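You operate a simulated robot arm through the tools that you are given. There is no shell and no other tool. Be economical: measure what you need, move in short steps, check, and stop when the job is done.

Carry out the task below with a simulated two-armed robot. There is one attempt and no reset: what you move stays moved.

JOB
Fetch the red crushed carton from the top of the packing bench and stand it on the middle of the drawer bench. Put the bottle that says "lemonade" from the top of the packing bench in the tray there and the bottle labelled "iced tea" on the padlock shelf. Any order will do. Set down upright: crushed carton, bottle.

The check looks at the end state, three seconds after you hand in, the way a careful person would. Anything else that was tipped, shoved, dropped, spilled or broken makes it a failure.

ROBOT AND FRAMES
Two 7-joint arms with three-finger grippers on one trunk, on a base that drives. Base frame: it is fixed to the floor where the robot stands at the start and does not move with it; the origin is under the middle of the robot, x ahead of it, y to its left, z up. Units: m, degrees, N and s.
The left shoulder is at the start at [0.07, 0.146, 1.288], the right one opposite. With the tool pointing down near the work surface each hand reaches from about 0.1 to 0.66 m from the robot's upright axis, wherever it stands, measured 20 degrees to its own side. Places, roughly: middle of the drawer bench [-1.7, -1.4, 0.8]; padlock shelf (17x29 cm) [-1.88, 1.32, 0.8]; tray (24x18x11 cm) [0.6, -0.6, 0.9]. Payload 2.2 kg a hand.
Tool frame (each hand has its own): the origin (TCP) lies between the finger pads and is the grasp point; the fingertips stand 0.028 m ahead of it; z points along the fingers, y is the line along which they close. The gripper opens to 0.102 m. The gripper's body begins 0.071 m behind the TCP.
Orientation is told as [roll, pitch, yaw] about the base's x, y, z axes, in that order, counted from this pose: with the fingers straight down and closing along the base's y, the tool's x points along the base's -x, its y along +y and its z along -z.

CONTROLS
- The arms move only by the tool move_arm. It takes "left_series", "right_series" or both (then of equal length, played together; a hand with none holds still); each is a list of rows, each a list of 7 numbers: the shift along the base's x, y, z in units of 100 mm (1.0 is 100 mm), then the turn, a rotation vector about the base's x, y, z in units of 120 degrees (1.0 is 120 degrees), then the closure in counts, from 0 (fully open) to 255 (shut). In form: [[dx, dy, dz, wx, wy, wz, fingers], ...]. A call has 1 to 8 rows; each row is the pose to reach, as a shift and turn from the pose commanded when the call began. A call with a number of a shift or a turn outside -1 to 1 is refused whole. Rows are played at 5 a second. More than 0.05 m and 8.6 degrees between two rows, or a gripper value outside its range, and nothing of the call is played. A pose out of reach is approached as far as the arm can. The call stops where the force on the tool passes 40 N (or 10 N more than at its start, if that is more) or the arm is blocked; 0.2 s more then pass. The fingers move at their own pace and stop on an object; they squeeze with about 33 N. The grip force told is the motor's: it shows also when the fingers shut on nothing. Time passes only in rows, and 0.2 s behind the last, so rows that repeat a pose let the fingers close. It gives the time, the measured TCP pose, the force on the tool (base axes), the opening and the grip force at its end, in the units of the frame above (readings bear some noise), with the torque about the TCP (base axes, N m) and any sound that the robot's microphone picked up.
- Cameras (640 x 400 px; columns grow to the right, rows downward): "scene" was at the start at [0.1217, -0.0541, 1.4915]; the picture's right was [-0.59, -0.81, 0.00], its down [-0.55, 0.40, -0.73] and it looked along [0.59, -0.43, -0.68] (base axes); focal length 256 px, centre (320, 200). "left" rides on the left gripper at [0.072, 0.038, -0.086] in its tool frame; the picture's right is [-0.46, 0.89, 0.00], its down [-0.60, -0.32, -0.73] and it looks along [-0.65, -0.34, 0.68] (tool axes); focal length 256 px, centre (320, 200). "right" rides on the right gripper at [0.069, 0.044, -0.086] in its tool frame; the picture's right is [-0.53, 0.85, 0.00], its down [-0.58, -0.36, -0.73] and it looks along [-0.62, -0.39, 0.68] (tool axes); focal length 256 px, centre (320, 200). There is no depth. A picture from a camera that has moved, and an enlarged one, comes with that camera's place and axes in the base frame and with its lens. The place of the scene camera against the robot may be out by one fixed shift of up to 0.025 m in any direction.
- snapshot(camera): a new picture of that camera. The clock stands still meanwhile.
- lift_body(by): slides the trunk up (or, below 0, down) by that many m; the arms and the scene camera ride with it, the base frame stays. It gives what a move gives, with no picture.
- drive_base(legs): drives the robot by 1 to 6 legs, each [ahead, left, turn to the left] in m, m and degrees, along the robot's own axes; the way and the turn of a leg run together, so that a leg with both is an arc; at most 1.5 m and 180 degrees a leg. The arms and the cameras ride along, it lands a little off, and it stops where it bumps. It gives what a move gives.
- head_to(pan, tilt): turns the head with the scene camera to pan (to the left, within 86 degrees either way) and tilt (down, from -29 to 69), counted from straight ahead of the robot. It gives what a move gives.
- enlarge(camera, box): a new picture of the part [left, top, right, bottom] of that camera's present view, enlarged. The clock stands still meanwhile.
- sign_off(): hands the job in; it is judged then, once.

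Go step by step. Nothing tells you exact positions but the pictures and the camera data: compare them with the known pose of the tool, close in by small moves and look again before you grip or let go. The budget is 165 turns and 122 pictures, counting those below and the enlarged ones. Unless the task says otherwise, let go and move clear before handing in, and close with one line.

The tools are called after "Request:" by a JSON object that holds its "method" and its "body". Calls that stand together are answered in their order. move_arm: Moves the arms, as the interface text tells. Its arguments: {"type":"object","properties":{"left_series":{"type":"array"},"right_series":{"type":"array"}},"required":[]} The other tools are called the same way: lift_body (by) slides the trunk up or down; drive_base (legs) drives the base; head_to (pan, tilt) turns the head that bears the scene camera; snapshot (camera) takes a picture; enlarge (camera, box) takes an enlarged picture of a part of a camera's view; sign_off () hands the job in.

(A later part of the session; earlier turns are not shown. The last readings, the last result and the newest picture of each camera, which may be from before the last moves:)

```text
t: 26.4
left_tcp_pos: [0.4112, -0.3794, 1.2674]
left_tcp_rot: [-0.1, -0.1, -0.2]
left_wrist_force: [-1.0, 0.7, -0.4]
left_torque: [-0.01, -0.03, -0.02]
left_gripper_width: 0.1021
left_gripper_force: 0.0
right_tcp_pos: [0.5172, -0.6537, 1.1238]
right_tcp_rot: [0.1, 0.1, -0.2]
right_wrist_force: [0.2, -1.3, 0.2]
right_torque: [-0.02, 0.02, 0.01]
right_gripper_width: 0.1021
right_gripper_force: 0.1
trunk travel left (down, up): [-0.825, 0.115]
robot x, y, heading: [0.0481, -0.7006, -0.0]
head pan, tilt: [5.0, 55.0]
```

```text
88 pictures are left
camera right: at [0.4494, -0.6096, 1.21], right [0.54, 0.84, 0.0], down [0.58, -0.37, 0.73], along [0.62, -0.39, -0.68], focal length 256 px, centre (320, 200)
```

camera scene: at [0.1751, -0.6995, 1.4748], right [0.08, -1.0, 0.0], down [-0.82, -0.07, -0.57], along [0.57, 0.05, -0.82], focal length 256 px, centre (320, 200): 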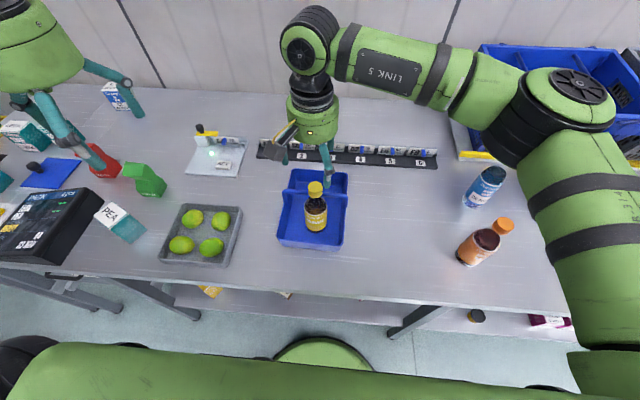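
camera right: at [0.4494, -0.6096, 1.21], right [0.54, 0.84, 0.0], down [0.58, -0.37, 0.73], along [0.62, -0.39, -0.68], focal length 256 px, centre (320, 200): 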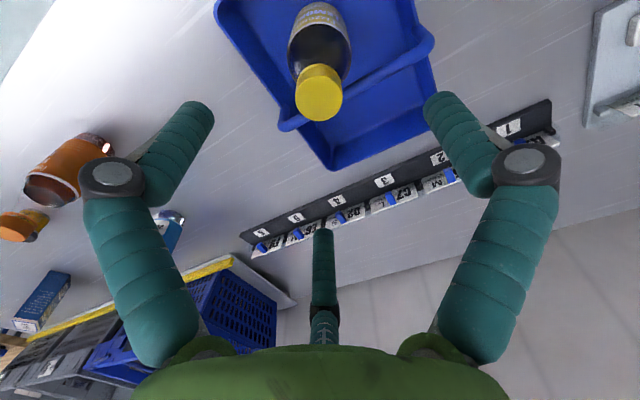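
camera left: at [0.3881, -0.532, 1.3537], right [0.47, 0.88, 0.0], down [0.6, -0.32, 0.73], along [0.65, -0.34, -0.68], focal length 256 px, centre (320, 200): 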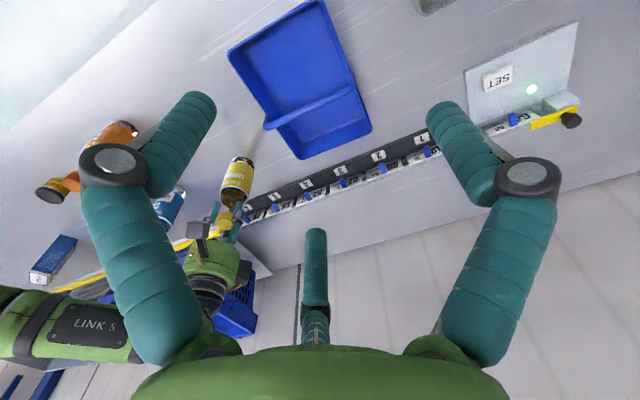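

The lemonade stands upright in the tray. Next, the right hand goes over to the iced tea at about [0.455,-1.05].

Request:
{"method": "move_arm", "body": {"right_series": [[0, 0, 0.4, 0, 0, 0, 0], [0, -0.2, 0.8, 0, 0, 0, 0], [0, -0.6, 0.8, 0, 0, 0, 0], [0, -1.0, 0.8, 0, 0, 0, 0]]}}

Request:
{"method": "move_arm", "body": {"right_series": [[-0.1, -0.4, 0, 0, 0, 0, 0], [-0.2, -0.8, 0, 0, 0, 0, 0], [-0.2, -1.0, 0, 0, 0, 0, 0]]}}

Request:
{"method": "move_arm", "body": {"right_series": [[-0.1, -0.4, 0, 0, 0, 0, 0], [-0.3, -0.8, 0, 0, 0, 0, 0], [-0.4, -1.0, 0, 0, 0, 0, 0]]}}

Request:
{"method": "move_arm", "body": {"right_series": [[0, -0.4, 0, 0, 0, 0, 0], [0, -0.8, -0.1, 0, 0, 0, 0], [0, -0.96, -0.4, 0, 0, 0, 0], [0, -0.96, -0.4, 0, 0, 0, 0]]}}

Request:
{"method": "head_to", "body": {"pan": -30, "tilt": 55}}

Request:
{"method": "snapshot", "body": {"camera": "scene"}}

Request:
{"method": "snapshot", "body": {"camera": "right"}}

```text
t: 27.4
left_tcp_pos: [0.4098, -0.3812, 1.2688]
left_tcp_rot: [0.2, -0.1, -0.2]
left_wrist_force: [-1.0, -0.3, -0.1]
left_torque: [0.03, 0.02, 0.01]
left_gripper_width: 0.1018
left_gripper_force: 0.1
right_tcp_pos: [0.5181, -0.7587, 1.203]
right_tcp_rot: [0.1, -0.2, -0.2]
right_wrist_force: [0.2, -0.6, -0.8]
right_torque: [0.0, -0.02, -0.01]
right_gripper_width: 0.1021
right_gripper_force: 0.0
trunk travel left (down, up): [-0.825, 0.115]
robot x, y, heading: [0.048, -0.702, -0.2]
head pan, tilt: [5.0, 55.0]
```

```text
t: 28.1
left_tcp_pos: [0.4113, -0.3785, 1.2687]
left_tcp_rot: [-0.2, 0.1, -0.1]
left_wrist_force: [1.0, 0.2, -0.6]
left_torque: [-0.02, -0.02, -0.01]
left_gripper_width: 0.102
left_gripper_force: 0.0
right_tcp_pos: [0.498, -0.8534, 1.2038]
right_tcp_rot: [0.0, -0.1, -0.3]
right_wrist_force: [-0.1, 0.6, 0.2]
right_torque: [-0.05, 0.02, 0.0]
right_gripper_width: 0.1021
right_gripper_force: 0.0
trunk travel left (down, up): [-0.825, 0.115]
robot x, y, heading: [0.0504, -0.7011, -0.2]
head pan, tilt: [5.0, 55.0]
```

```text
t: 28.9
left_tcp_pos: [0.4106, -0.3783, 1.2677]
left_tcp_rot: [-0.3, -0.1, -0.3]
left_wrist_force: [0.2, -0.8, -0.2]
left_torque: [0.02, 0.03, -0.01]
left_gripper_width: 0.1021
left_gripper_force: 0.1
right_tcp_pos: [0.4575, -0.9537, 1.2034]
right_tcp_rot: [0.0, 0.0, -0.1]
right_wrist_force: [-0.7, -0.6, -0.7]
right_torque: [-0.01, 0.0, -0.01]
right_gripper_width: 0.1021
right_gripper_force: 0.1
trunk travel left (down, up): [-0.825, 0.115]
robot x, y, heading: [0.0467, -0.7009, -0.1]
head pan, tilt: [5.0, 55.0]
```

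```text
t: 29.9
left_tcp_pos: [0.4109, -0.3803, 1.2691]
left_tcp_rot: [0.0, 0.0, -0.3]
left_wrist_force: [-0.7, 0.2, 0.1]
left_torque: [-0.02, -0.01, 0.02]
left_gripper_width: 0.1022
left_gripper_force: 0.0
right_tcp_pos: [0.4577, -1.0496, 1.1611]
right_tcp_rot: [0.1, -0.2, 0.0]
right_wrist_force: [0.1, 0.4, -0.8]
right_torque: [-0.03, 0.01, 0.04]
right_gripper_width: 0.1023
right_gripper_force: 0.0
trunk travel left (down, up): [-0.825, 0.115]
robot x, y, heading: [0.0475, -0.698, -0.0]
head pan, tilt: [5.0, 55.0]
```

```text
t: 31.0
left_tcp_pos: [0.4106, -0.3797, 1.2673]
left_tcp_rot: [-0.1, 0.0, -0.1]
left_wrist_force: [0.6, -0.3, -0.4]
left_torque: [0.0, 0.03, -0.03]
left_gripper_width: 0.102
left_gripper_force: 0.2
right_tcp_pos: [0.4589, -1.0502, 1.1627]
right_tcp_rot: [0.0, 0.0, -0.2]
right_wrist_force: [-0.5, 0.0, 0.4]
right_torque: [-0.01, -0.03, -0.02]
right_gripper_width: 0.1017
right_gripper_force: 0.1
trunk travel left (down, up): [-0.825, 0.115]
robot x, y, heading: [0.0516, -0.7026, -0.5]
head pan, tilt: [-30.0, 55.0]
```

```text
87 pictures are left
camera scene: at [0.1654, -0.7417, 1.4748], right [-0.5, -0.86, 0.0], down [-0.71, 0.41, -0.57], along [0.5, -0.29, -0.82], focal length 256 px, centre (320, 200)
```

scene: 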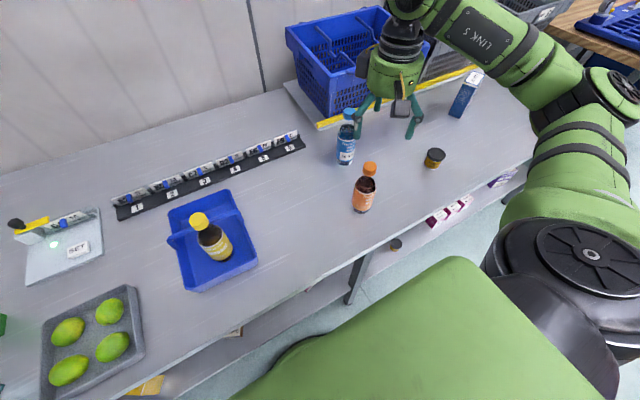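

```text
86 pictures are left
camera right: at [0.39, -1.0061, 1.2489], right [0.54, 0.84, 0.0], down [0.57, -0.37, 0.73], along [0.62, -0.39, -0.68], focal length 256 px, centre (320, 200)
```

right: 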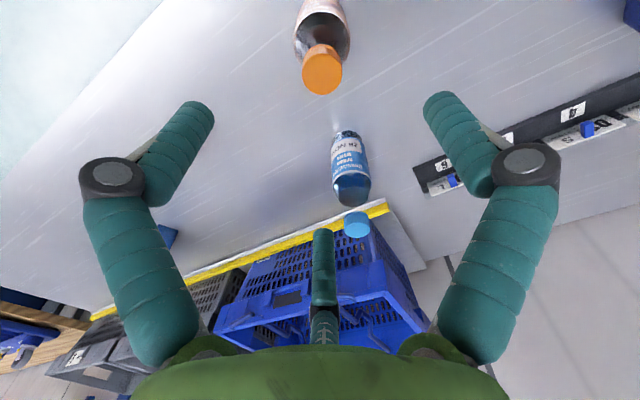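

Aligned with the iced-tea cap within a few mm. Descending to grip height.

Request:
{"method": "move_arm", "body": {"right_series": [[0, 0.04, -0.4, 0, 0, 0, 0], [0, 0.04, -0.8, 0, 0, 0, 0], [0, 0.04, -0.8, 0, 0, 0, 0]]}}

Request:
{"method": "move_arm", "body": {"right_series": [[0, 0, -0.3, 0, 0, 0, 0], [0, 0, -0.57, 0, 0, 0, 0], [0, 0, -0.57, 0, 0, 0, 0]]}}

Request:
{"method": "snapshot", "body": {"camera": "right"}}

```text
t: 31.8
left_tcp_pos: [0.4103, -0.3795, 1.267]
left_tcp_rot: [0.0, -0.1, -0.2]
left_wrist_force: [0.4, 1.0, 0.0]
left_torque: [0.0, -0.04, -0.03]
left_gripper_width: 0.1019
left_gripper_force: 0.1
right_tcp_pos: [0.458, -1.0456, 1.0821]
right_tcp_rot: [-0.1, -0.2, -0.2]
right_wrist_force: [-0.1, 0.1, -0.3]
right_torque: [-0.03, 0.0, 0.04]
right_gripper_width: 0.1021
right_gripper_force: 0.1
trunk travel left (down, up): [-0.825, 0.115]
robot x, y, heading: [0.0518, -0.6996, -0.2]
head pan, tilt: [-30.0, 55.0]
```

```text
t: 32.6
left_tcp_pos: [0.4095, -0.3788, 1.2676]
left_tcp_rot: [0.0, 0.0, -0.2]
left_wrist_force: [-0.4, 0.5, -0.3]
left_torque: [0.0, 0.01, 0.0]
left_gripper_width: 0.1023
left_gripper_force: 0.1
right_tcp_pos: [0.4581, -1.047, 1.0248]
right_tcp_rot: [0.0, -0.2, -0.2]
right_wrist_force: [-0.3, 0.3, -0.3]
right_torque: [-0.02, -0.04, 0.04]
right_gripper_width: 0.1018
right_gripper_force: 0.1
trunk travel left (down, up): [-0.825, 0.115]
robot x, y, heading: [0.0435, -0.6998, -0.1]
head pan, tilt: [-30.0, 55.0]
```

```text
85 pictures are left
camera right: at [0.3894, -1.0019, 1.1119], right [0.54, 0.84, 0.0], down [0.57, -0.37, 0.73], along [0.62, -0.39, -0.68], focal length 256 px, centre (320, 200)
```

right: 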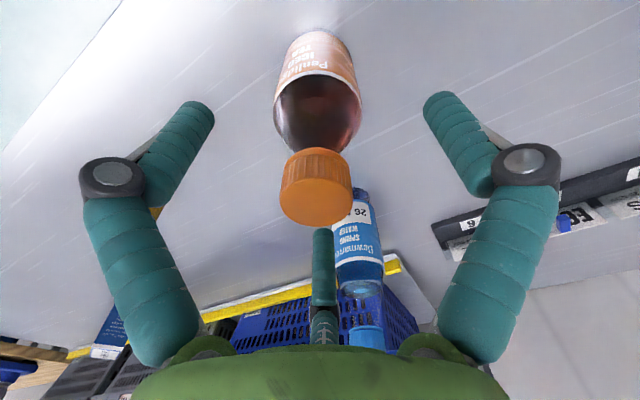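

Same geometry as with the lemonade. Closing and lifting.

Request:
{"method": "move_arm", "body": {"right_series": [[0, 0, 0, 0, 0, 0, 255], [0, 0, 0, 0, 0, 0, 255], [0, 0, 0, 0, 0, 0, 255], [0, 0, 0, 0, 0, 0, 255]]}}

Request:
{"method": "move_arm", "body": {"right_series": [[0, 0, 0.2, 0, 0, 0, 255], [0, 0, 0.5, 0, 0, 0, 255], [0, 0, 0.9, 0, 0, 0, 255], [0, 0, 0.9, 0, 0, 0, 255]]}}

Request:
{"method": "snapshot", "body": {"camera": "right"}}

Request:
{"method": "snapshot", "body": {"camera": "scene"}}

```text
t: 33.6
left_tcp_pos: [0.4093, -0.3795, 1.2687]
left_tcp_rot: [-0.1, -0.1, -0.3]
left_wrist_force: [0.4, -0.3, 0.8]
left_torque: [-0.03, 0.0, -0.01]
left_gripper_width: 0.1018
left_gripper_force: 0.1
right_tcp_pos: [0.4585, -1.0469, 1.0268]
right_tcp_rot: [-0.1, -0.3, -0.3]
right_wrist_force: [2.1, -4.5, 11.7]
right_torque: [-0.44, -0.38, -0.02]
right_gripper_width: 0.0296
right_gripper_force: 32.6
trunk travel left (down, up): [-0.825, 0.115]
robot x, y, heading: [0.0472, -0.698, -0.2]
head pan, tilt: [-30.0, 55.0]
```

```text
t: 34.6
left_tcp_pos: [0.4114, -0.3802, 1.2676]
left_tcp_rot: [0.1, 0.0, -0.2]
left_wrist_force: [0.6, -0.1, 0.4]
left_torque: [0.04, 0.03, -0.03]
left_gripper_width: 0.1022
left_gripper_force: 0.1
right_tcp_pos: [0.4574, -1.0475, 1.1158]
right_tcp_rot: [0.0, 0.1, -0.2]
right_wrist_force: [-0.3, -0.2, -4.5]
right_torque: [-0.01, 0.01, 0.02]
right_gripper_width: 0.0291
right_gripper_force: 32.5
trunk travel left (down, up): [-0.825, 0.115]
robot x, y, heading: [0.0467, -0.6985, -0.3]
head pan, tilt: [-30.0, 55.0]
```

```text
84 pictures are left
camera right: at [0.3892, -1.0035, 1.2022], right [0.54, 0.84, 0.0], down [0.58, -0.37, 0.73], along [0.62, -0.39, -0.68], focal length 256 px, centre (320, 200)
```

right: 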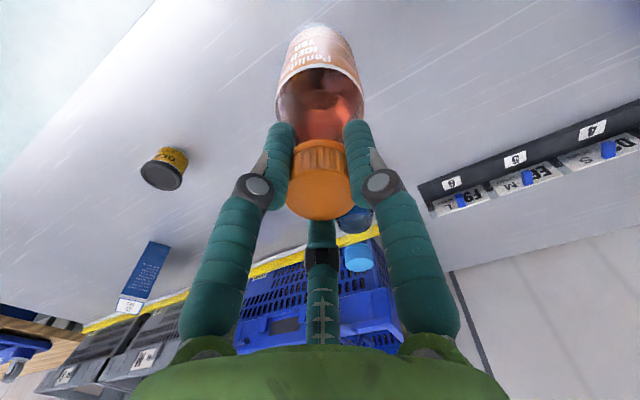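

```text
83 pictures are left
camera scene: at [0.1663, -0.7426, 1.4747], right [-0.5, -0.86, 0.0], down [-0.71, 0.41, -0.57], along [0.5, -0.29, -0.82], focal length 256 px, centre (320, 200)
```

scene: 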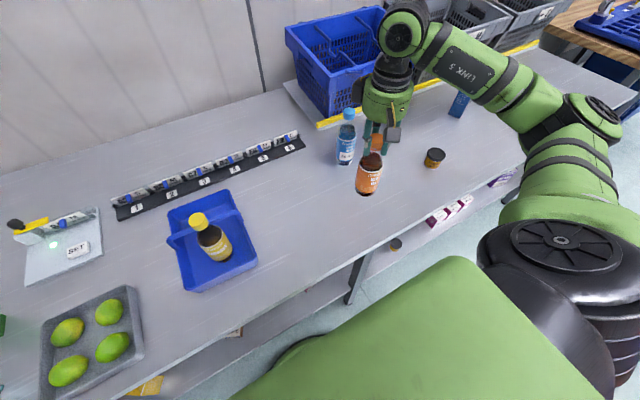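

Iced tea is held well. I raise and draw back the right hand, then drive left to reach the red carton with the left hand.

Request:
{"method": "move_arm", "body": {"right_series": [[0, 0, 0.4, 0, 0, 0, 255], [-0.2, 0, 0.8, 0, 0, 0, 255], [-0.5, 0, 1.0, 0, 0, 0, 255], [-0.8, 0, 1.0, 0, 0, 0, 255]]}}

Request:
{"method": "move_arm", "body": {"right_series": [[-0.2, 0, 0.3, 0, 0, 0, 255], [-0.4, 0, 0.6, 0, 0, 0, 255], [-0.5, 0, 0.9, 0, 0, 0, 255], [-0.5, 0, 0.9, 0, 0, 0, 255]]}}

Request:
{"method": "head_to", "body": {"pan": 20, "tilt": 50}}

Request:
{"method": "snapshot", "body": {"camera": "scene"}}

```text
t: 35.6
left_tcp_pos: [0.4099, -0.3808, 1.2687]
left_tcp_rot: [0.0, 0.0, -0.3]
left_wrist_force: [0.0, 0.0, 0.3]
left_torque: [0.0, 0.0, -0.03]
left_gripper_width: 0.1023
left_gripper_force: 0.1
right_tcp_pos: [0.3769, -1.0457, 1.2158]
right_tcp_rot: [0.0, -0.1, -0.3]
right_wrist_force: [0.4, 0.8, -4.5]
right_torque: [0.01, 0.01, -0.01]
right_gripper_width: 0.029
right_gripper_force: 32.8
trunk travel left (down, up): [-0.825, 0.115]
robot x, y, heading: [0.0508, -0.6988, -0.2]
head pan, tilt: [-30.0, 55.0]
```

```text
t: 36.6
left_tcp_pos: [0.4077, -0.3788, 1.2681]
left_tcp_rot: [-0.1, -0.2, -0.1]
left_wrist_force: [-0.5, -0.4, 0.5]
left_torque: [0.0, -0.07, 0.05]
left_gripper_width: 0.1019
left_gripper_force: 0.0
right_tcp_pos: [0.3328, -1.0363, 1.3033]
right_tcp_rot: [0.0, -0.1, -0.2]
right_wrist_force: [-0.8, 0.3, -4.4]
right_torque: [-0.03, -0.02, 0.01]
right_gripper_width: 0.0288
right_gripper_force: 33.1
right hand out of reach, approached as far as the arm can: row 3, 4
trunk travel left (down, up): [-0.825, 0.115]
robot x, y, heading: [0.0531, -0.7033, -0.0]
head pan, tilt: [-30.0, 55.0]
```

```text
t: 37.7
left_tcp_pos: [0.4106, -0.3792, 1.2678]
left_tcp_rot: [0.0, 0.0, -0.2]
left_wrist_force: [-0.1, 0.0, -0.4]
left_torque: [-0.01, -0.02, -0.01]
left_gripper_width: 0.1021
left_gripper_force: 0.1
right_tcp_pos: [0.3366, -1.0374, 1.3017]
right_tcp_rot: [0.1, 0.0, -0.2]
right_wrist_force: [-0.3, 0.3, -3.4]
right_torque: [-0.03, -0.02, -0.02]
right_gripper_width: 0.0288
right_gripper_force: 33.0
trunk travel left (down, up): [-0.825, 0.115]
robot x, y, heading: [0.0454, -0.7004, -0.2]
head pan, tilt: [20.0, 50.0]
```

```text
82 pictures are left
camera scene: at [0.1753, -0.6797, 1.4813], right [0.34, -0.94, 0.0], down [-0.72, -0.26, -0.64], along [0.6, 0.22, -0.77], focal length 256 px, centre (320, 200)
```

scene: 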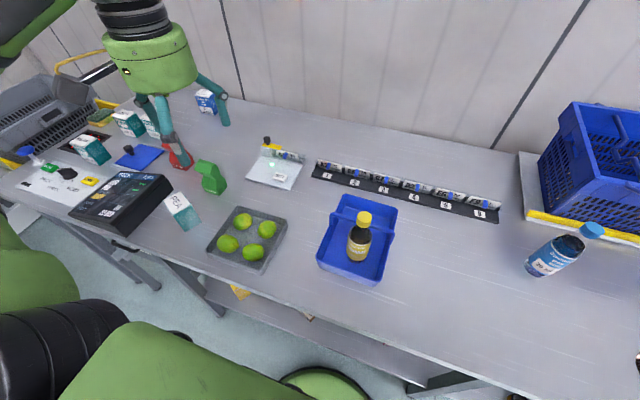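

Right hand is well clear at z≈1.30. Driving left 0.5 m.

Request:
{"method": "drive_base", "body": {"legs": [[0, 0.5, 0]]}}

Request:
{"method": "snapshot", "body": {"camera": "scene"}}

Request:
{"method": "snapshot", "body": {"camera": "left"}}

```text
t: 40.7
left_tcp_pos: [0.4122, 0.1206, 1.2682]
left_tcp_rot: [0.1, -0.1, -0.4]
left_wrist_force: [0.1, -0.7, -0.6]
left_torque: [0.0, 0.03, 0.02]
left_gripper_width: 0.1019
left_gripper_force: 0.2
right_tcp_pos: [0.3385, -0.5377, 1.3018]
right_tcp_rot: [0.1, 0.0, -0.2]
right_wrist_force: [-0.6, -0.8, -4.2]
right_torque: [0.04, -0.05, 0.0]
right_gripper_width: 0.0289
right_gripper_force: 33.0
trunk travel left (down, up): [-0.825, 0.115]
robot x, y, heading: [0.0533, -0.197, -0.1]
head pan, tilt: [20.0, 50.0]
```

```text
81 pictures are left
camera scene: at [0.1777, -0.1801, 1.4813], right [0.34, -0.94, 0.0], down [-0.72, -0.26, -0.64], along [0.6, 0.22, -0.77], focal length 256 px, centre (320, 200)
```

scene: 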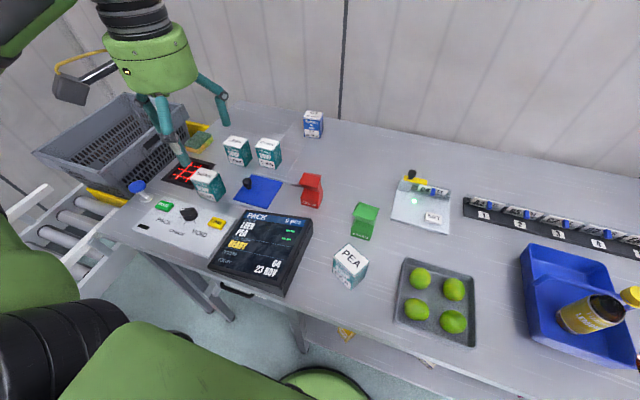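

```text
80 pictures are left
camera left: at [0.3407, 0.1578, 1.3548], right [0.47, 0.88, 0.0], down [0.6, -0.32, 0.73], along [0.65, -0.34, -0.68], focal length 256 px, centre (320, 200)
```

left: 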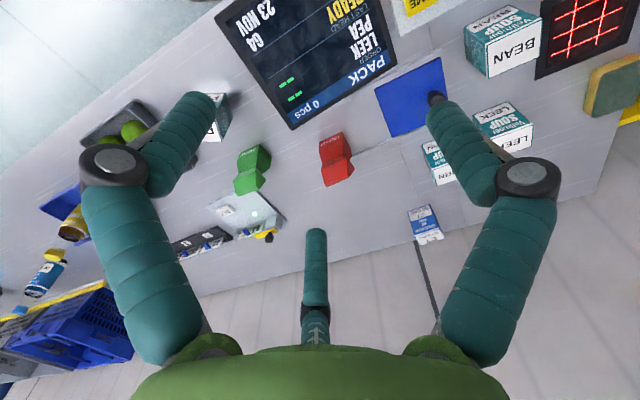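

Request:
{"method": "enlarge", "body": {"camera": "scene", "box": [264, 150, 392, 230]}}

Request:
{"method": "enlarge", "body": {"camera": "left", "box": [272, 110, 400, 190]}}

```text
5.00 times, centred on (328, 190) of scene
camera zoom: at [0.1777, -0.1801, 1.4813], right [0.34, -0.94, 0.0], down [-0.72, -0.26, -0.64], along [0.6, 0.22, -0.77], focal length 1278 px, centre (280, 250)
```

zoom: 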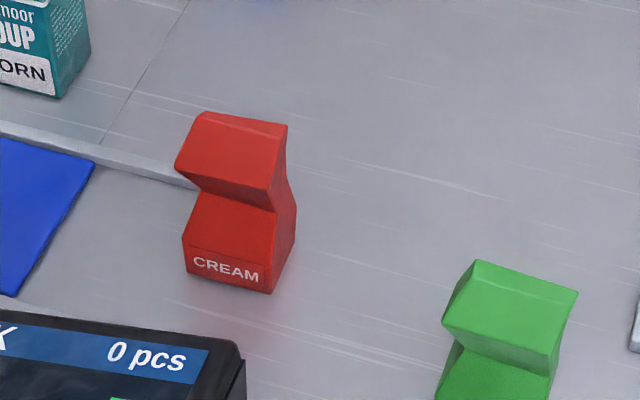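

```text
5.00 times, centred on (336, 150) of left
camera zoom: at [0.3407, 0.1578, 1.3548], right [0.47, 0.88, 0.0], down [0.6, -0.32, 0.73], along [0.65, -0.34, -0.68], focal length 1280 px, centre (240, 450)
```

zoom: 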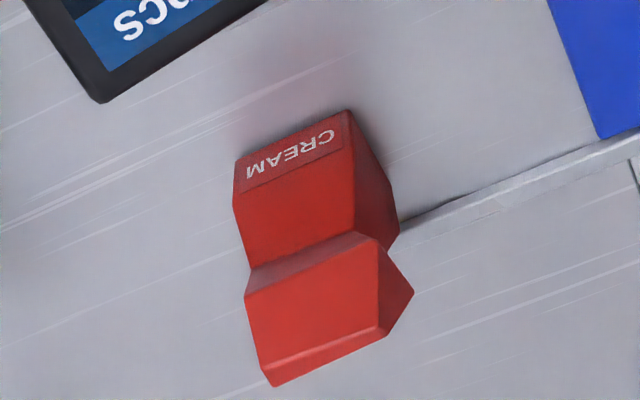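

The red "CREAM" carton stands at about [0.687,0.023], nearly axis-aligned, top ridge at z≈0.958. I move the left hand above it.

Request:
{"method": "move_arm", "body": {"left_series": [[0.35, -0.15, 0, 0, 0, 0, 0], [0.7, -0.3, -0.2, 0, 0, 0, 0], [1.0, -0.4, -0.4, 0, 0, 0, 0]]}}

Request:
{"method": "move_arm", "body": {"left_series": [[0.35, -0.15, -0.2, 0, 0, 0, 0], [0.7, -0.3, -0.4, 0, 0, 0, 0], [1.0, -0.4, -0.6, 0, 0, 0, 0]]}}

Request:
{"method": "move_arm", "body": {"left_series": [[0.35, -0.1, -0.1, 0, 0, 0, 0], [0.75, -0.17, -0.3, 0, 0, 0, 0], [0.75, -0.17, -0.65, 0, 0, 0, 0], [0.75, -0.17, -0.65, 0, 0, 0, 0]]}}

Request:
{"method": "snapshot", "body": {"camera": "left"}}

Request:
{"method": "snapshot", "body": {"camera": "scene"}}

```text
t: 41.5
left_tcp_pos: [0.5147, 0.0826, 1.2271]
left_tcp_rot: [-0.1, 0.0, -0.2]
left_wrist_force: [0.1, -0.5, -0.3]
left_torque: [0.0, -0.01, 0.0]
left_gripper_width: 0.1018
left_gripper_force: 0.0
right_tcp_pos: [0.3394, -0.5355, 1.3027]
right_tcp_rot: [-0.1, 0.0, -0.2]
right_wrist_force: [1.1, 0.5, -4.2]
right_torque: [0.0, 0.0, -0.01]
right_gripper_width: 0.0288
right_gripper_force: 33.0
trunk travel left (down, up): [-0.825, 0.115]
robot x, y, heading: [0.0508, -0.2012, -0.1]
head pan, tilt: [20.0, 50.0]
```

```text
t: 42.3
left_tcp_pos: [0.6142, 0.0416, 1.1676]
left_tcp_rot: [0.0, 0.1, -0.1]
left_wrist_force: [0.0, 0.2, 0.0]
left_torque: [-0.01, 0.01, 0.04]
left_gripper_width: 0.1019
left_gripper_force: 0.1
right_tcp_pos: [0.3385, -0.5363, 1.3011]
right_tcp_rot: [0.0, 0.0, -0.1]
right_wrist_force: [0.1, 0.4, -3.9]
right_torque: [0.01, 0.03, 0.01]
right_gripper_width: 0.0287
right_gripper_force: 32.6
trunk travel left (down, up): [-0.825, 0.115]
robot x, y, heading: [0.0476, -0.196, -0.1]
head pan, tilt: [20.0, 50.0]
```

```text
t: 43.3
left_tcp_pos: [0.6876, 0.0263, 1.1033]
left_tcp_rot: [0.0, -0.1, -0.2]
left_wrist_force: [0.2, 0.2, -0.4]
left_torque: [-0.03, -0.02, -0.01]
left_gripper_width: 0.102
left_gripper_force: 0.1
right_tcp_pos: [0.3374, -0.5351, 1.302]
right_tcp_rot: [0.1, 0.0, -0.2]
right_wrist_force: [-0.7, 0.3, -4.0]
right_torque: [0.01, 0.02, -0.02]
right_gripper_width: 0.0285
right_gripper_force: 33.2
trunk travel left (down, up): [-0.825, 0.115]
robot x, y, heading: [0.0506, -0.1988, -0.2]
head pan, tilt: [20.0, 50.0]
```

```text
77 pictures are left
camera left: at [0.6159, 0.0643, 1.1888], right [0.47, 0.88, 0.0], down [0.6, -0.32, 0.73], along [0.65, -0.34, -0.68], focal length 256 px, centre (320, 200)
```

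left: 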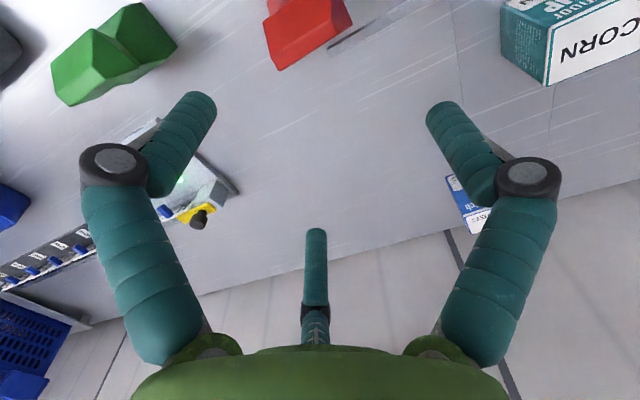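

```text
76 pictures are left
camera scene: at [0.1771, -0.1768, 1.4813], right [0.34, -0.94, 0.0], down [-0.72, -0.26, -0.64], along [0.6, 0.22, -0.77], focal length 256 px, centre (320, 200)
```

scene: 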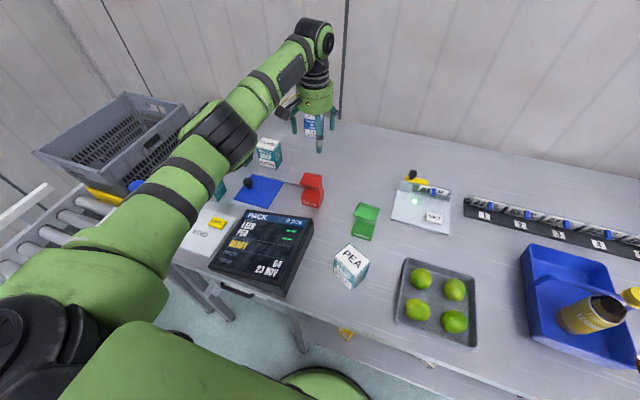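

Hand is nearly centred over the carton (within ~1 cm). I shift −5 mm in x and descend in two stages.

Request:
{"method": "move_arm", "body": {"left_series": [[-0.05, 0, -0.2, 0, 0, 0, 0], [-0.05, 0, -0.5, 0, 0, 0, 0], [-0.05, 0, -0.85, 0, 0, 0, 0], [-0.05, 0, -0.95, 0, 0, 0, 0], [-0.05, 0, -0.95, 0, 0, 0, 0]]}}

Request:
{"method": "snapshot", "body": {"camera": "left"}}

Request:
{"method": "enlarge", "body": {"camera": "scene", "box": [250, 110, 378, 220]}}

```text
t: 44.5
left_tcp_pos: [0.6834, 0.0251, 1.0085]
left_tcp_rot: [0.0, 0.1, -0.3]
left_wrist_force: [-0.3, -0.2, 0.8]
left_torque: [0.01, 0.03, -0.01]
left_gripper_width: 0.102
left_gripper_force: 0.0
right_tcp_pos: [0.3389, -0.5352, 1.3024]
right_tcp_rot: [0.1, 0.0, -0.3]
right_wrist_force: [0.2, -0.1, -4.0]
right_torque: [0.0, 0.0, -0.01]
right_gripper_width: 0.0286
right_gripper_force: 33.2
trunk travel left (down, up): [-0.825, 0.115]
robot x, y, heading: [0.0486, -0.1984, -0.2]
head pan, tilt: [20.0, 50.0]
```

```text
75 pictures are left
camera left: at [0.6111, 0.0636, 1.0941], right [0.47, 0.88, 0.0], down [0.6, -0.32, 0.73], along [0.65, -0.34, -0.68], focal length 256 px, centre (320, 200)
```

left: 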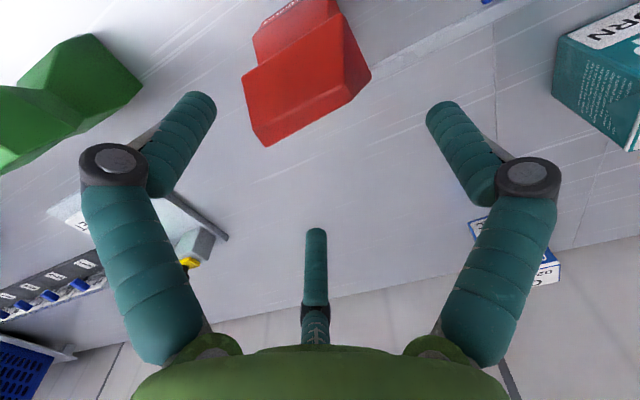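

```text
3.64 times, centred on (314, 165) of scene
camera zoom: at [0.1774, -0.1776, 1.4813], right [0.34, -0.94, 0.0], down [-0.72, -0.26, -0.64], along [0.6, 0.22, -0.77], focal length 929 px, centre (342, 327)
```

zoom: 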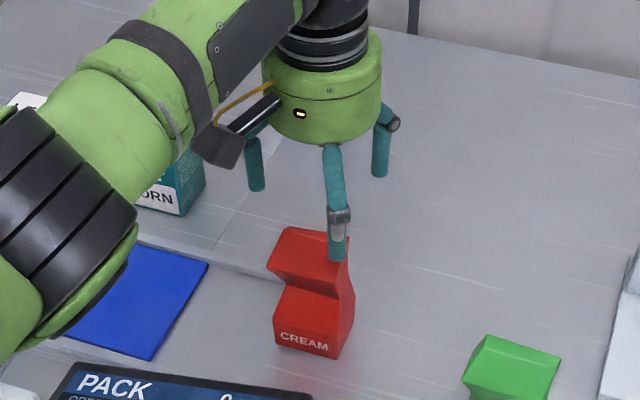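

The near finger would come within a few mm of the carton's front upper corner, so I shift −10 mm x, −3 mm y to centre the finger triangle on it, then descend partway and check.

Request:
{"method": "move_arm", "body": {"left_series": [[-0.1, -0.03, 0, 0, 0, 0, 0], [-0.1, -0.03, -0.2, 0, 0, 0, 0], [-0.1, -0.03, -0.4, 0, 0, 0, 0], [-0.1, -0.03, -0.4, 0, 0, 0, 0]]}}

Request:
{"method": "snapshot", "body": {"camera": "left"}}

Request:
{"method": "enlarge", "body": {"camera": "scene", "box": [250, 110, 378, 220]}}

```text
t: 45.5
left_tcp_pos: [0.6727, 0.0224, 0.9684]
left_tcp_rot: [0.0, 0.0, -0.3]
left_wrist_force: [0.0, -1.2, -0.2]
left_torque: [-0.01, 0.0, -0.01]
left_gripper_width: 0.102
left_gripper_force: 0.1
right_tcp_pos: [0.3389, -0.5356, 1.3031]
right_tcp_rot: [0.0, 0.0, -0.3]
right_wrist_force: [-0.1, 0.7, -5.1]
right_torque: [0.02, -0.01, 0.02]
right_gripper_width: 0.0286
right_gripper_force: 32.5
trunk travel left (down, up): [-0.825, 0.115]
robot x, y, heading: [0.0487, -0.1983, -0.2]
head pan, tilt: [20.0, 50.0]
```

```text
73 pictures are left
camera left: at [0.6006, 0.0604, 1.0542], right [0.47, 0.88, 0.0], down [0.6, -0.32, 0.73], along [0.65, -0.34, -0.68], focal length 256 px, centre (320, 200)
```

left: 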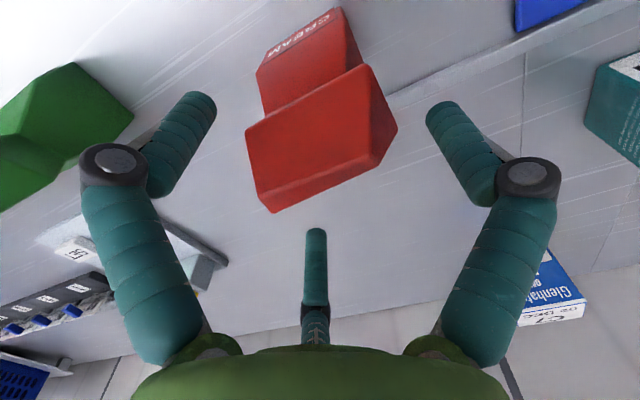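

```text
3.64 times, centred on (314, 165) of scene
camera zoom: at [0.1772, -0.1777, 1.4813], right [0.34, -0.94, 0.0], down [-0.72, -0.26, -0.64], along [0.6, 0.22, -0.77], focal length 929 px, centre (342, 327)
```

zoom: 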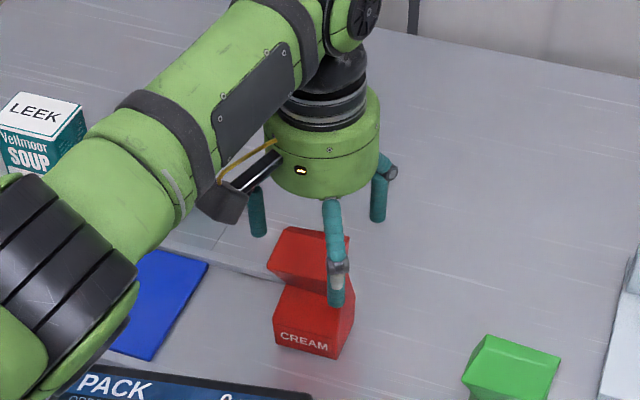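

Clearances are about 1 cm all round. Descending to z≈0.90 and checking.

Request:
{"method": "move_arm", "body": {"left_series": [[0, 0, -0.2, 0, 0, 0, 0], [0, 0, -0.4, 0, 0, 0, 0], [0, 0, -0.55, 0, 0, 0, 0], [0, 0, -0.68, 0, 0, 0, 0], [0, 0, -0.68, 0, 0, 0, 0]]}}

Request:
{"method": "snapshot", "body": {"camera": "left"}}

Request:
{"method": "enlarge", "body": {"camera": "scene", "box": [250, 110, 378, 220]}}

```text
t: 46.7
left_tcp_pos: [0.673, 0.0214, 0.9092]
left_tcp_rot: [0.1, -0.9, -0.3]
left_wrist_force: [0.9, 4.8, 37.9]
left_torque: [0.33, 0.58, -0.07]
left_gripper_width: 0.102
left_gripper_force: 0.1
right_tcp_pos: [0.3324, -0.5366, 1.3047]
right_tcp_rot: [0.1, -0.3, -0.2]
right_wrist_force: [0.2, -1.0, -4.7]
right_torque: [0.0, 0.03, 0.0]
right_gripper_width: 0.0288
right_gripper_force: 32.8
trunk travel left (down, up): [-0.825, 0.115]
robot x, y, heading: [0.0482, -0.1978, 0.2]
head pan, tilt: [20.0, 50.0]
```

```text
71 pictures are left
camera left: at [0.5997, 0.0595, 0.9939], right [0.47, 0.88, 0.01], down [0.59, -0.32, 0.74], along [0.66, -0.34, -0.67], focal length 256 px, centre (320, 200)
```

left: 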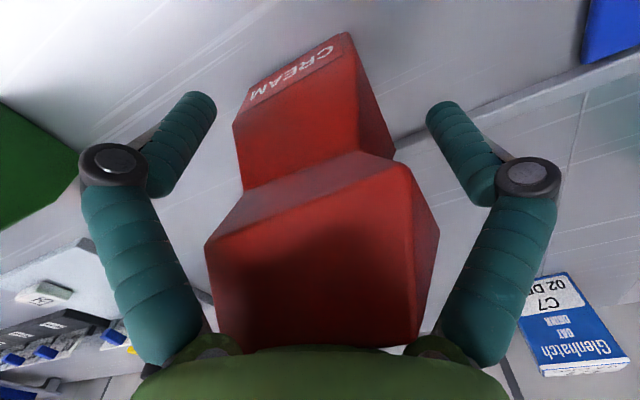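

```text
3.64 times, centred on (314, 165) of scene
camera zoom: at [0.1715, -0.1793, 1.4825], right [0.34, -0.94, 0.0], down [-0.72, -0.26, -0.65], along [0.61, 0.22, -0.76], focal length 929 px, centre (342, 327)
```

zoom: 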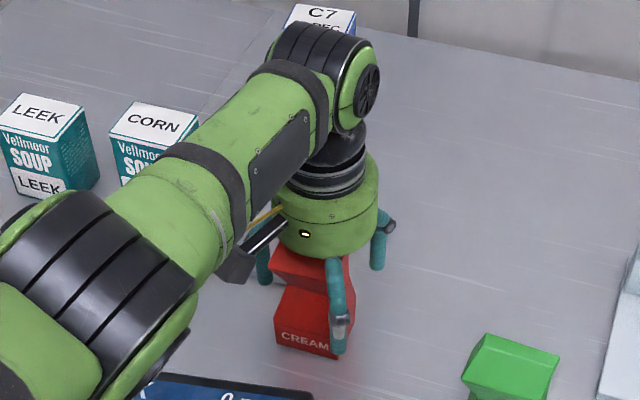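

The palm touched the carton's top (its top is nearer z≈0.98). I back up 2 cm at once and verify.

Request:
{"method": "move_arm", "body": {"left_series": [[0, 0, 0.2, 0, 0, 0, 0], [0, 0, 0.2, 0, 0, 0, 0]]}}

Request:
{"method": "snapshot", "body": {"camera": "left"}}

Request:
{"method": "enlarge", "body": {"camera": "scene", "box": [250, 110, 378, 220]}}

```text
t: 47.3
left_tcp_pos: [0.6709, 0.0216, 0.9193]
left_tcp_rot: [0.0, 0.1, -0.3]
left_wrist_force: [-1.2, -0.1, 0.8]
left_torque: [0.0, -0.03, 0.06]
left_gripper_width: 0.1019
left_gripper_force: 0.1
right_tcp_pos: [0.3366, -0.5341, 1.303]
right_tcp_rot: [0.1, -0.1, -0.1]
right_wrist_force: [-0.9, -0.4, -3.7]
right_torque: [0.02, -0.01, 0.0]
right_gripper_width: 0.0286
right_gripper_force: 32.8
trunk travel left (down, up): [-0.825, 0.115]
robot x, y, heading: [0.0515, -0.1973, -0.1]
head pan, tilt: [20.0, 50.0]
```

```text
69 pictures are left
camera left: at [0.5992, 0.0597, 1.0053], right [0.47, 0.88, 0.0], down [0.6, -0.32, 0.73], along [0.64, -0.34, -0.68], focal length 256 px, centre (320, 200)
```

left: 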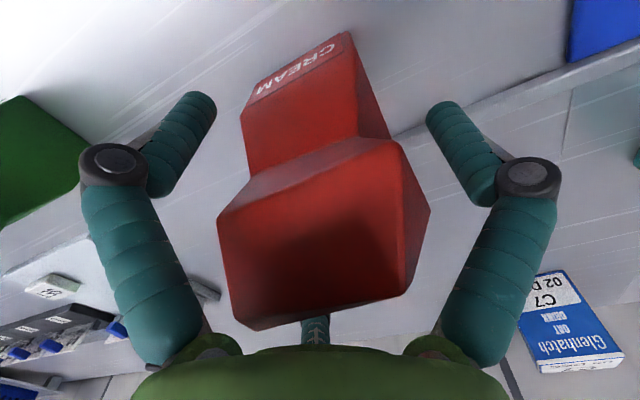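

```text
3.64 times, centred on (314, 165) of scene
camera zoom: at [0.1764, -0.1784, 1.4812], right [0.34, -0.94, 0.0], down [-0.72, -0.26, -0.64], along [0.61, 0.22, -0.77], focal length 929 px, centre (342, 327)
```

zoom: 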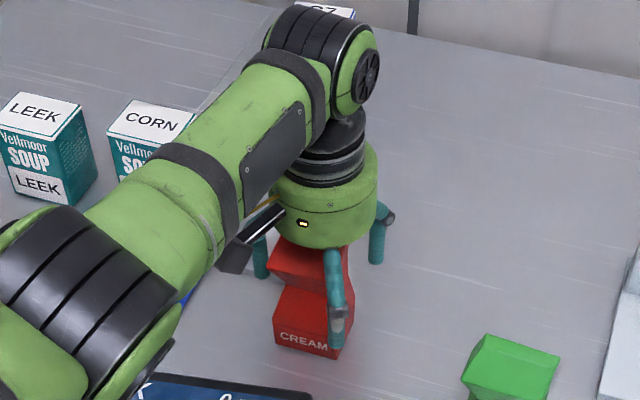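

Carton is unmoved and upright, hand free of contact. I close gradually.

Request:
{"method": "move_arm", "body": {"left_series": [[0, 0, 0, 0, 0, 0, 60], [0, 0, 0, 0, 0, 0, 100], [0, 0, 0, 0, 0, 0, 140], [0, 0, 0, 0, 0, 0, 255], [0, 0, 0, 0, 0, 0, 255], [0, 0, 0, 0, 0, 0, 255]]}}

Request:
{"method": "snapshot", "body": {"camera": "left"}}

Request:
{"method": "enlarge", "body": {"camera": "scene", "box": [250, 110, 378, 220]}}

```text
t: 48.7
left_tcp_pos: [0.6727, 0.0225, 0.9198]
left_tcp_rot: [0.0, 0.0, -0.3]
left_wrist_force: [0.1, -0.1, -0.6]
left_torque: [0.01, 0.01, 0.05]
left_gripper_width: 0.0585
left_gripper_force: 32.8
right_tcp_pos: [0.3393, -0.5353, 1.3024]
right_tcp_rot: [-0.1, 0.1, -0.2]
right_wrist_force: [-0.6, 0.7, -3.6]
right_torque: [0.0, 0.02, 0.02]
right_gripper_width: 0.0287
right_gripper_force: 32.5
trunk travel left (down, up): [-0.825, 0.115]
robot x, y, heading: [0.0504, -0.2, -0.3]
head pan, tilt: [20.0, 50.0]
```

```text
67 pictures are left
camera left: at [0.6006, 0.0604, 1.0058], right [0.47, 0.88, 0.0], down [0.6, -0.32, 0.73], along [0.65, -0.34, -0.68], focal length 256 px, centre (320, 200)
```

left: 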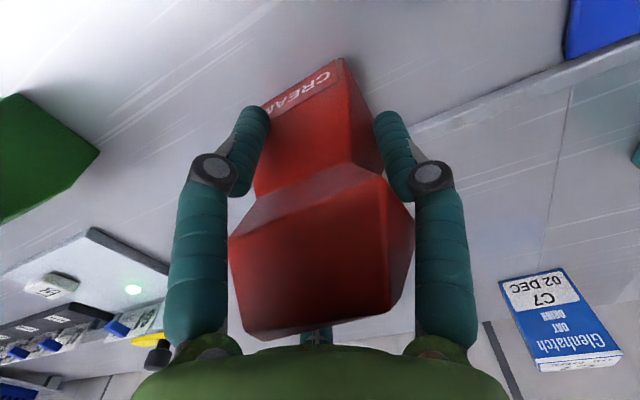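

```text
3.64 times, centred on (314, 165) of scene
camera zoom: at [0.1777, -0.1779, 1.4813], right [0.34, -0.94, 0.0], down [-0.72, -0.26, -0.64], along [0.6, 0.22, -0.77], focal length 929 px, centre (342, 327)
```

zoom: 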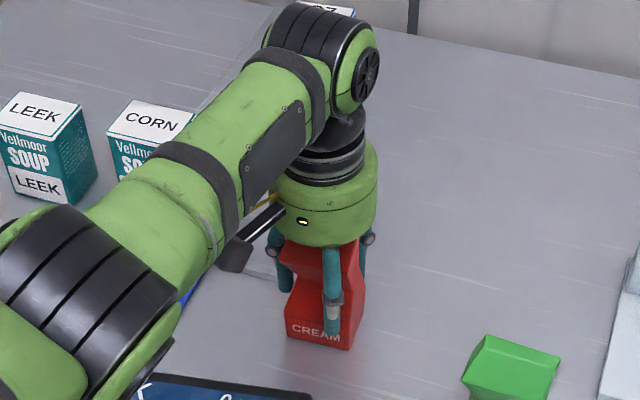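

Gripped at 58.5 mm, still upright. Lifting.

Request:
{"method": "move_arm", "body": {"left_series": [[0, 0, 0.1, 0, 0, 0, 255], [0, 0, 0.3, 0, 0, 0, 255], [0, 0, 0.7, 0, 0, 0, 255], [0, 0, 1.0, 0, 0, 0, 255]]}}

Request:
{"method": "snapshot", "body": {"camera": "left"}}

Request:
{"method": "snapshot", "body": {"camera": "scene"}}

```text
t: 49.7
left_tcp_pos: [0.6718, 0.0224, 1.0199]
left_tcp_rot: [0.0, -0.1, -0.2]
left_wrist_force: [0.0, -0.4, -0.3]
left_torque: [0.0, -0.02, 0.01]
left_gripper_width: 0.0584
left_gripper_force: 32.8
right_tcp_pos: [0.3373, -0.5355, 1.3023]
right_tcp_rot: [-0.1, 0.0, -0.2]
right_wrist_force: [-0.4, -0.2, -5.6]
right_torque: [-0.01, -0.04, -0.03]
right_gripper_width: 0.0287
right_gripper_force: 33.3
trunk travel left (down, up): [-0.825, 0.115]
robot x, y, heading: [0.0505, -0.2009, -0.1]
head pan, tilt: [20.0, 50.0]
```

```text
65 pictures are left
camera left: at [0.6, 0.0599, 1.1066], right [0.47, 0.88, 0.0], down [0.6, -0.32, 0.73], along [0.65, -0.34, -0.68], focal length 256 px, centre (320, 200)
```

left: 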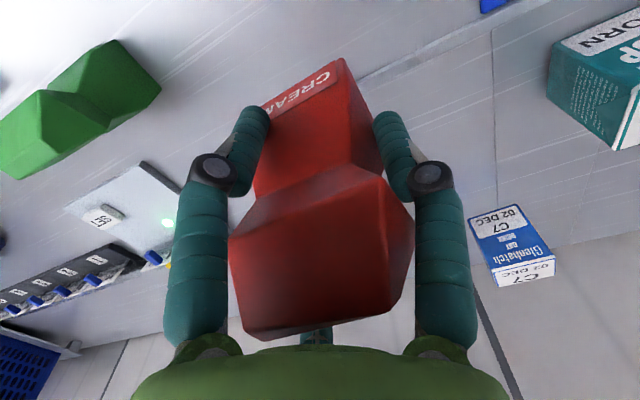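

```text
64 pictures are left
camera scene: at [0.1773, -0.1781, 1.4813], right [0.34, -0.94, 0.0], down [-0.72, -0.26, -0.64], along [0.6, 0.22, -0.77], focal length 256 px, centre (320, 200)
```

scene: 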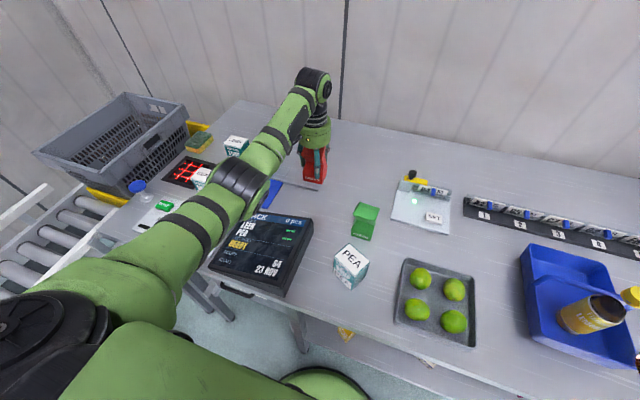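

Carton is held securely. I raise and retract the left hand before backing away from the bench.

Request:
{"method": "move_arm", "body": {"left_series": [[0, 0, 0.4, 0, 0, 0, 255], [-0.2, 0, 0.8, 0, 0, 0, 255], [-0.5, 0, 1.0, 0, 0, 0, 255], [-0.95, 0, 1.0, 0, 0, 0, 255]]}}

Request:
{"method": "move_arm", "body": {"left_series": [[-0.3, 0, 0.3, 0, 0, 0, 255], [-0.6, 0, 0.6, 0, 0, 0, 255], [-1.0, 0, 0.8, 0, 0, 0, 255]]}}

Request:
{"method": "move_arm", "body": {"left_series": [[-0.3, 0, 0, 0, 0, 0, 255], [-0.6, 0, 0, 0, 0, 0, 255], [-0.8, 0, 0, 0, 0, 0, 255]]}}

Request:
{"method": "drive_base", "body": {"legs": [[-0.35, 0, 0]]}}

Request:
{"method": "head_to", "body": {"pan": 86, "tilt": 20}}

Request:
{"method": "snapshot", "body": {"camera": "scene"}}

Request:
{"method": "head_to", "body": {"pan": -86, "tilt": 20}}

Request:
{"method": "snapshot", "body": {"camera": "scene"}}

```text
t: 50.7
left_tcp_pos: [0.575, 0.0222, 1.1203]
left_tcp_rot: [0.0, 0.0, -0.3]
left_wrist_force: [-0.6, -0.4, -0.6]
left_torque: [0.0, 0.0, -0.02]
left_gripper_width: 0.0579
left_gripper_force: 33.0
right_tcp_pos: [0.3365, -0.5344, 1.3022]
right_tcp_rot: [0.0, -0.1, -0.2]
right_wrist_force: [0.4, -0.3, -3.7]
right_torque: [-0.01, -0.04, -0.05]
right_gripper_width: 0.0289
right_gripper_force: 32.9
trunk travel left (down, up): [-0.825, 0.115]
robot x, y, heading: [0.05, -0.1983, -0.5]
head pan, tilt: [20.0, 50.0]
```

```text
t: 51.5
left_tcp_pos: [0.4756, 0.0215, 1.1998]
left_tcp_rot: [0.1, 0.0, -0.1]
left_wrist_force: [-0.3, 0.0, -0.1]
left_torque: [0.01, -0.02, 0.01]
left_gripper_width: 0.0581
left_gripper_force: 32.9
right_tcp_pos: [0.3373, -0.5358, 1.3029]
right_tcp_rot: [0.1, 0.0, -0.1]
right_wrist_force: [-0.4, -1.0, -4.2]
right_torque: [-0.02, -0.04, 0.0]
right_gripper_width: 0.0289
right_gripper_force: 33.1
trunk travel left (down, up): [-0.825, 0.115]
robot x, y, heading: [0.049, -0.2021, -0.1]
head pan, tilt: [20.0, 50.0]
```

```text
t: 52.3
left_tcp_pos: [0.397, 0.0221, 1.1995]
left_tcp_rot: [0.0, 0.1, -0.2]
left_wrist_force: [-0.6, -0.6, -0.5]
left_torque: [0.02, 0.0, 0.0]
left_gripper_width: 0.0576
left_gripper_force: 32.8
right_tcp_pos: [0.338, -0.5346, 1.3029]
right_tcp_rot: [0.0, 0.0, -0.2]
right_wrist_force: [0.1, -1.2, -4.6]
right_torque: [0.02, -0.02, -0.02]
right_gripper_width: 0.0286
right_gripper_force: 33.2
trunk travel left (down, up): [-0.825, 0.115]
robot x, y, heading: [0.0542, -0.1997, -0.1]
head pan, tilt: [20.0, 50.0]
```

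```text
t: 54.6
left_tcp_pos: [0.0493, 0.0236, 1.1978]
left_tcp_rot: [0.0, 0.1, -0.3]
left_wrist_force: [0.4, 0.2, -1.8]
left_torque: [0.02, 0.03, -0.01]
left_gripper_width: 0.0576
left_gripper_force: 32.5
right_tcp_pos: [-0.0095, -0.534, 1.3027]
right_tcp_rot: [0.0, 0.0, -0.3]
right_wrist_force: [0.0, -0.3, -4.0]
right_torque: [-0.01, 0.02, -0.03]
right_gripper_width: 0.0286
right_gripper_force: 33.2
trunk travel left (down, up): [-0.825, 0.115]
robot x, y, heading: [-0.2997, -0.1971, -0.4]
head pan, tilt: [20.0, 50.0]
```

```text
t: 55.9
left_tcp_pos: [0.0463, 0.0237, 1.1986]
left_tcp_rot: [-0.1, 0.0, -0.3]
left_wrist_force: [-0.2, 0.3, -0.4]
left_torque: [-0.04, -0.03, 0.0]
left_gripper_width: 0.0581
left_gripper_force: 33.0
right_tcp_pos: [-0.0112, -0.535, 1.3036]
right_tcp_rot: [-0.1, 0.0, -0.3]
right_wrist_force: [-0.3, 1.5, -4.5]
right_torque: [-0.03, 0.01, -0.03]
right_gripper_width: 0.0285
right_gripper_force: 33.6
trunk travel left (down, up): [-0.825, 0.115]
robot x, y, heading: [-0.3008, -0.194, -0.0]
head pan, tilt: [85.9, 20.0]
```

```text
63 pictures are left
camera scene: at [-0.2379, -0.1097, 1.5269], right [1.0, -0.08, 0.0], down [-0.03, -0.34, -0.94], along [0.07, 0.94, -0.34], focal length 256 px, centre (320, 200)
```

scene: 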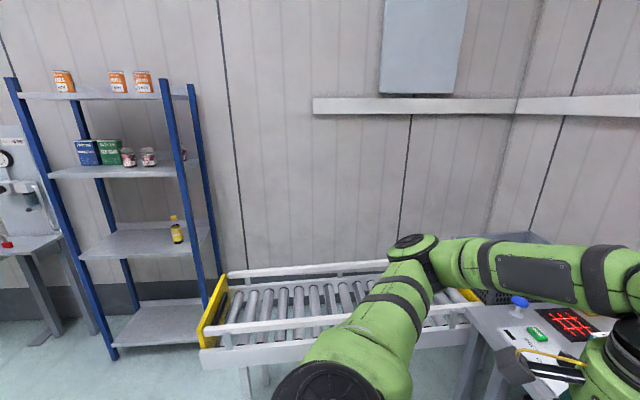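

```text
t: 58.5
left_tcp_pos: [0.0485, 0.0233, 1.1988]
left_tcp_rot: [0.0, 0.0, -0.4]
left_wrist_force: [0.1, 0.8, -0.2]
left_torque: [0.03, 0.06, 0.02]
left_gripper_width: 0.0582
left_gripper_force: 33.0
right_tcp_pos: [-0.0109, -0.5329, 1.3024]
right_tcp_rot: [0.0, 0.0, -0.3]
right_wrist_force: [-0.5, -0.2, -4.1]
right_torque: [0.01, -0.01, 0.01]
right_gripper_width: 0.0287
right_gripper_force: 33.5
trunk travel left (down, up): [-0.825, 0.115]
robot x, y, heading: [-0.302, -0.1932, -0.2]
head pan, tilt: [-85.9, 20.0]
```

```text
62 pictures are left
camera scene: at [-0.2385, -0.2955, 1.5269], right [-1.0, -0.07, 0.0], down [-0.02, 0.34, -0.94], along [0.06, -0.94, -0.34], focal length 256 px, centre (320, 200)
```

scene: 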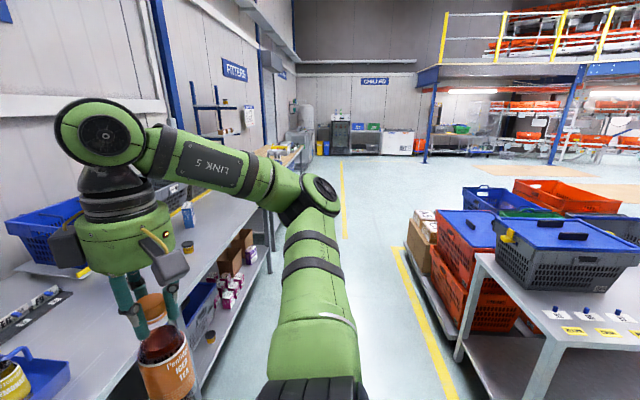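

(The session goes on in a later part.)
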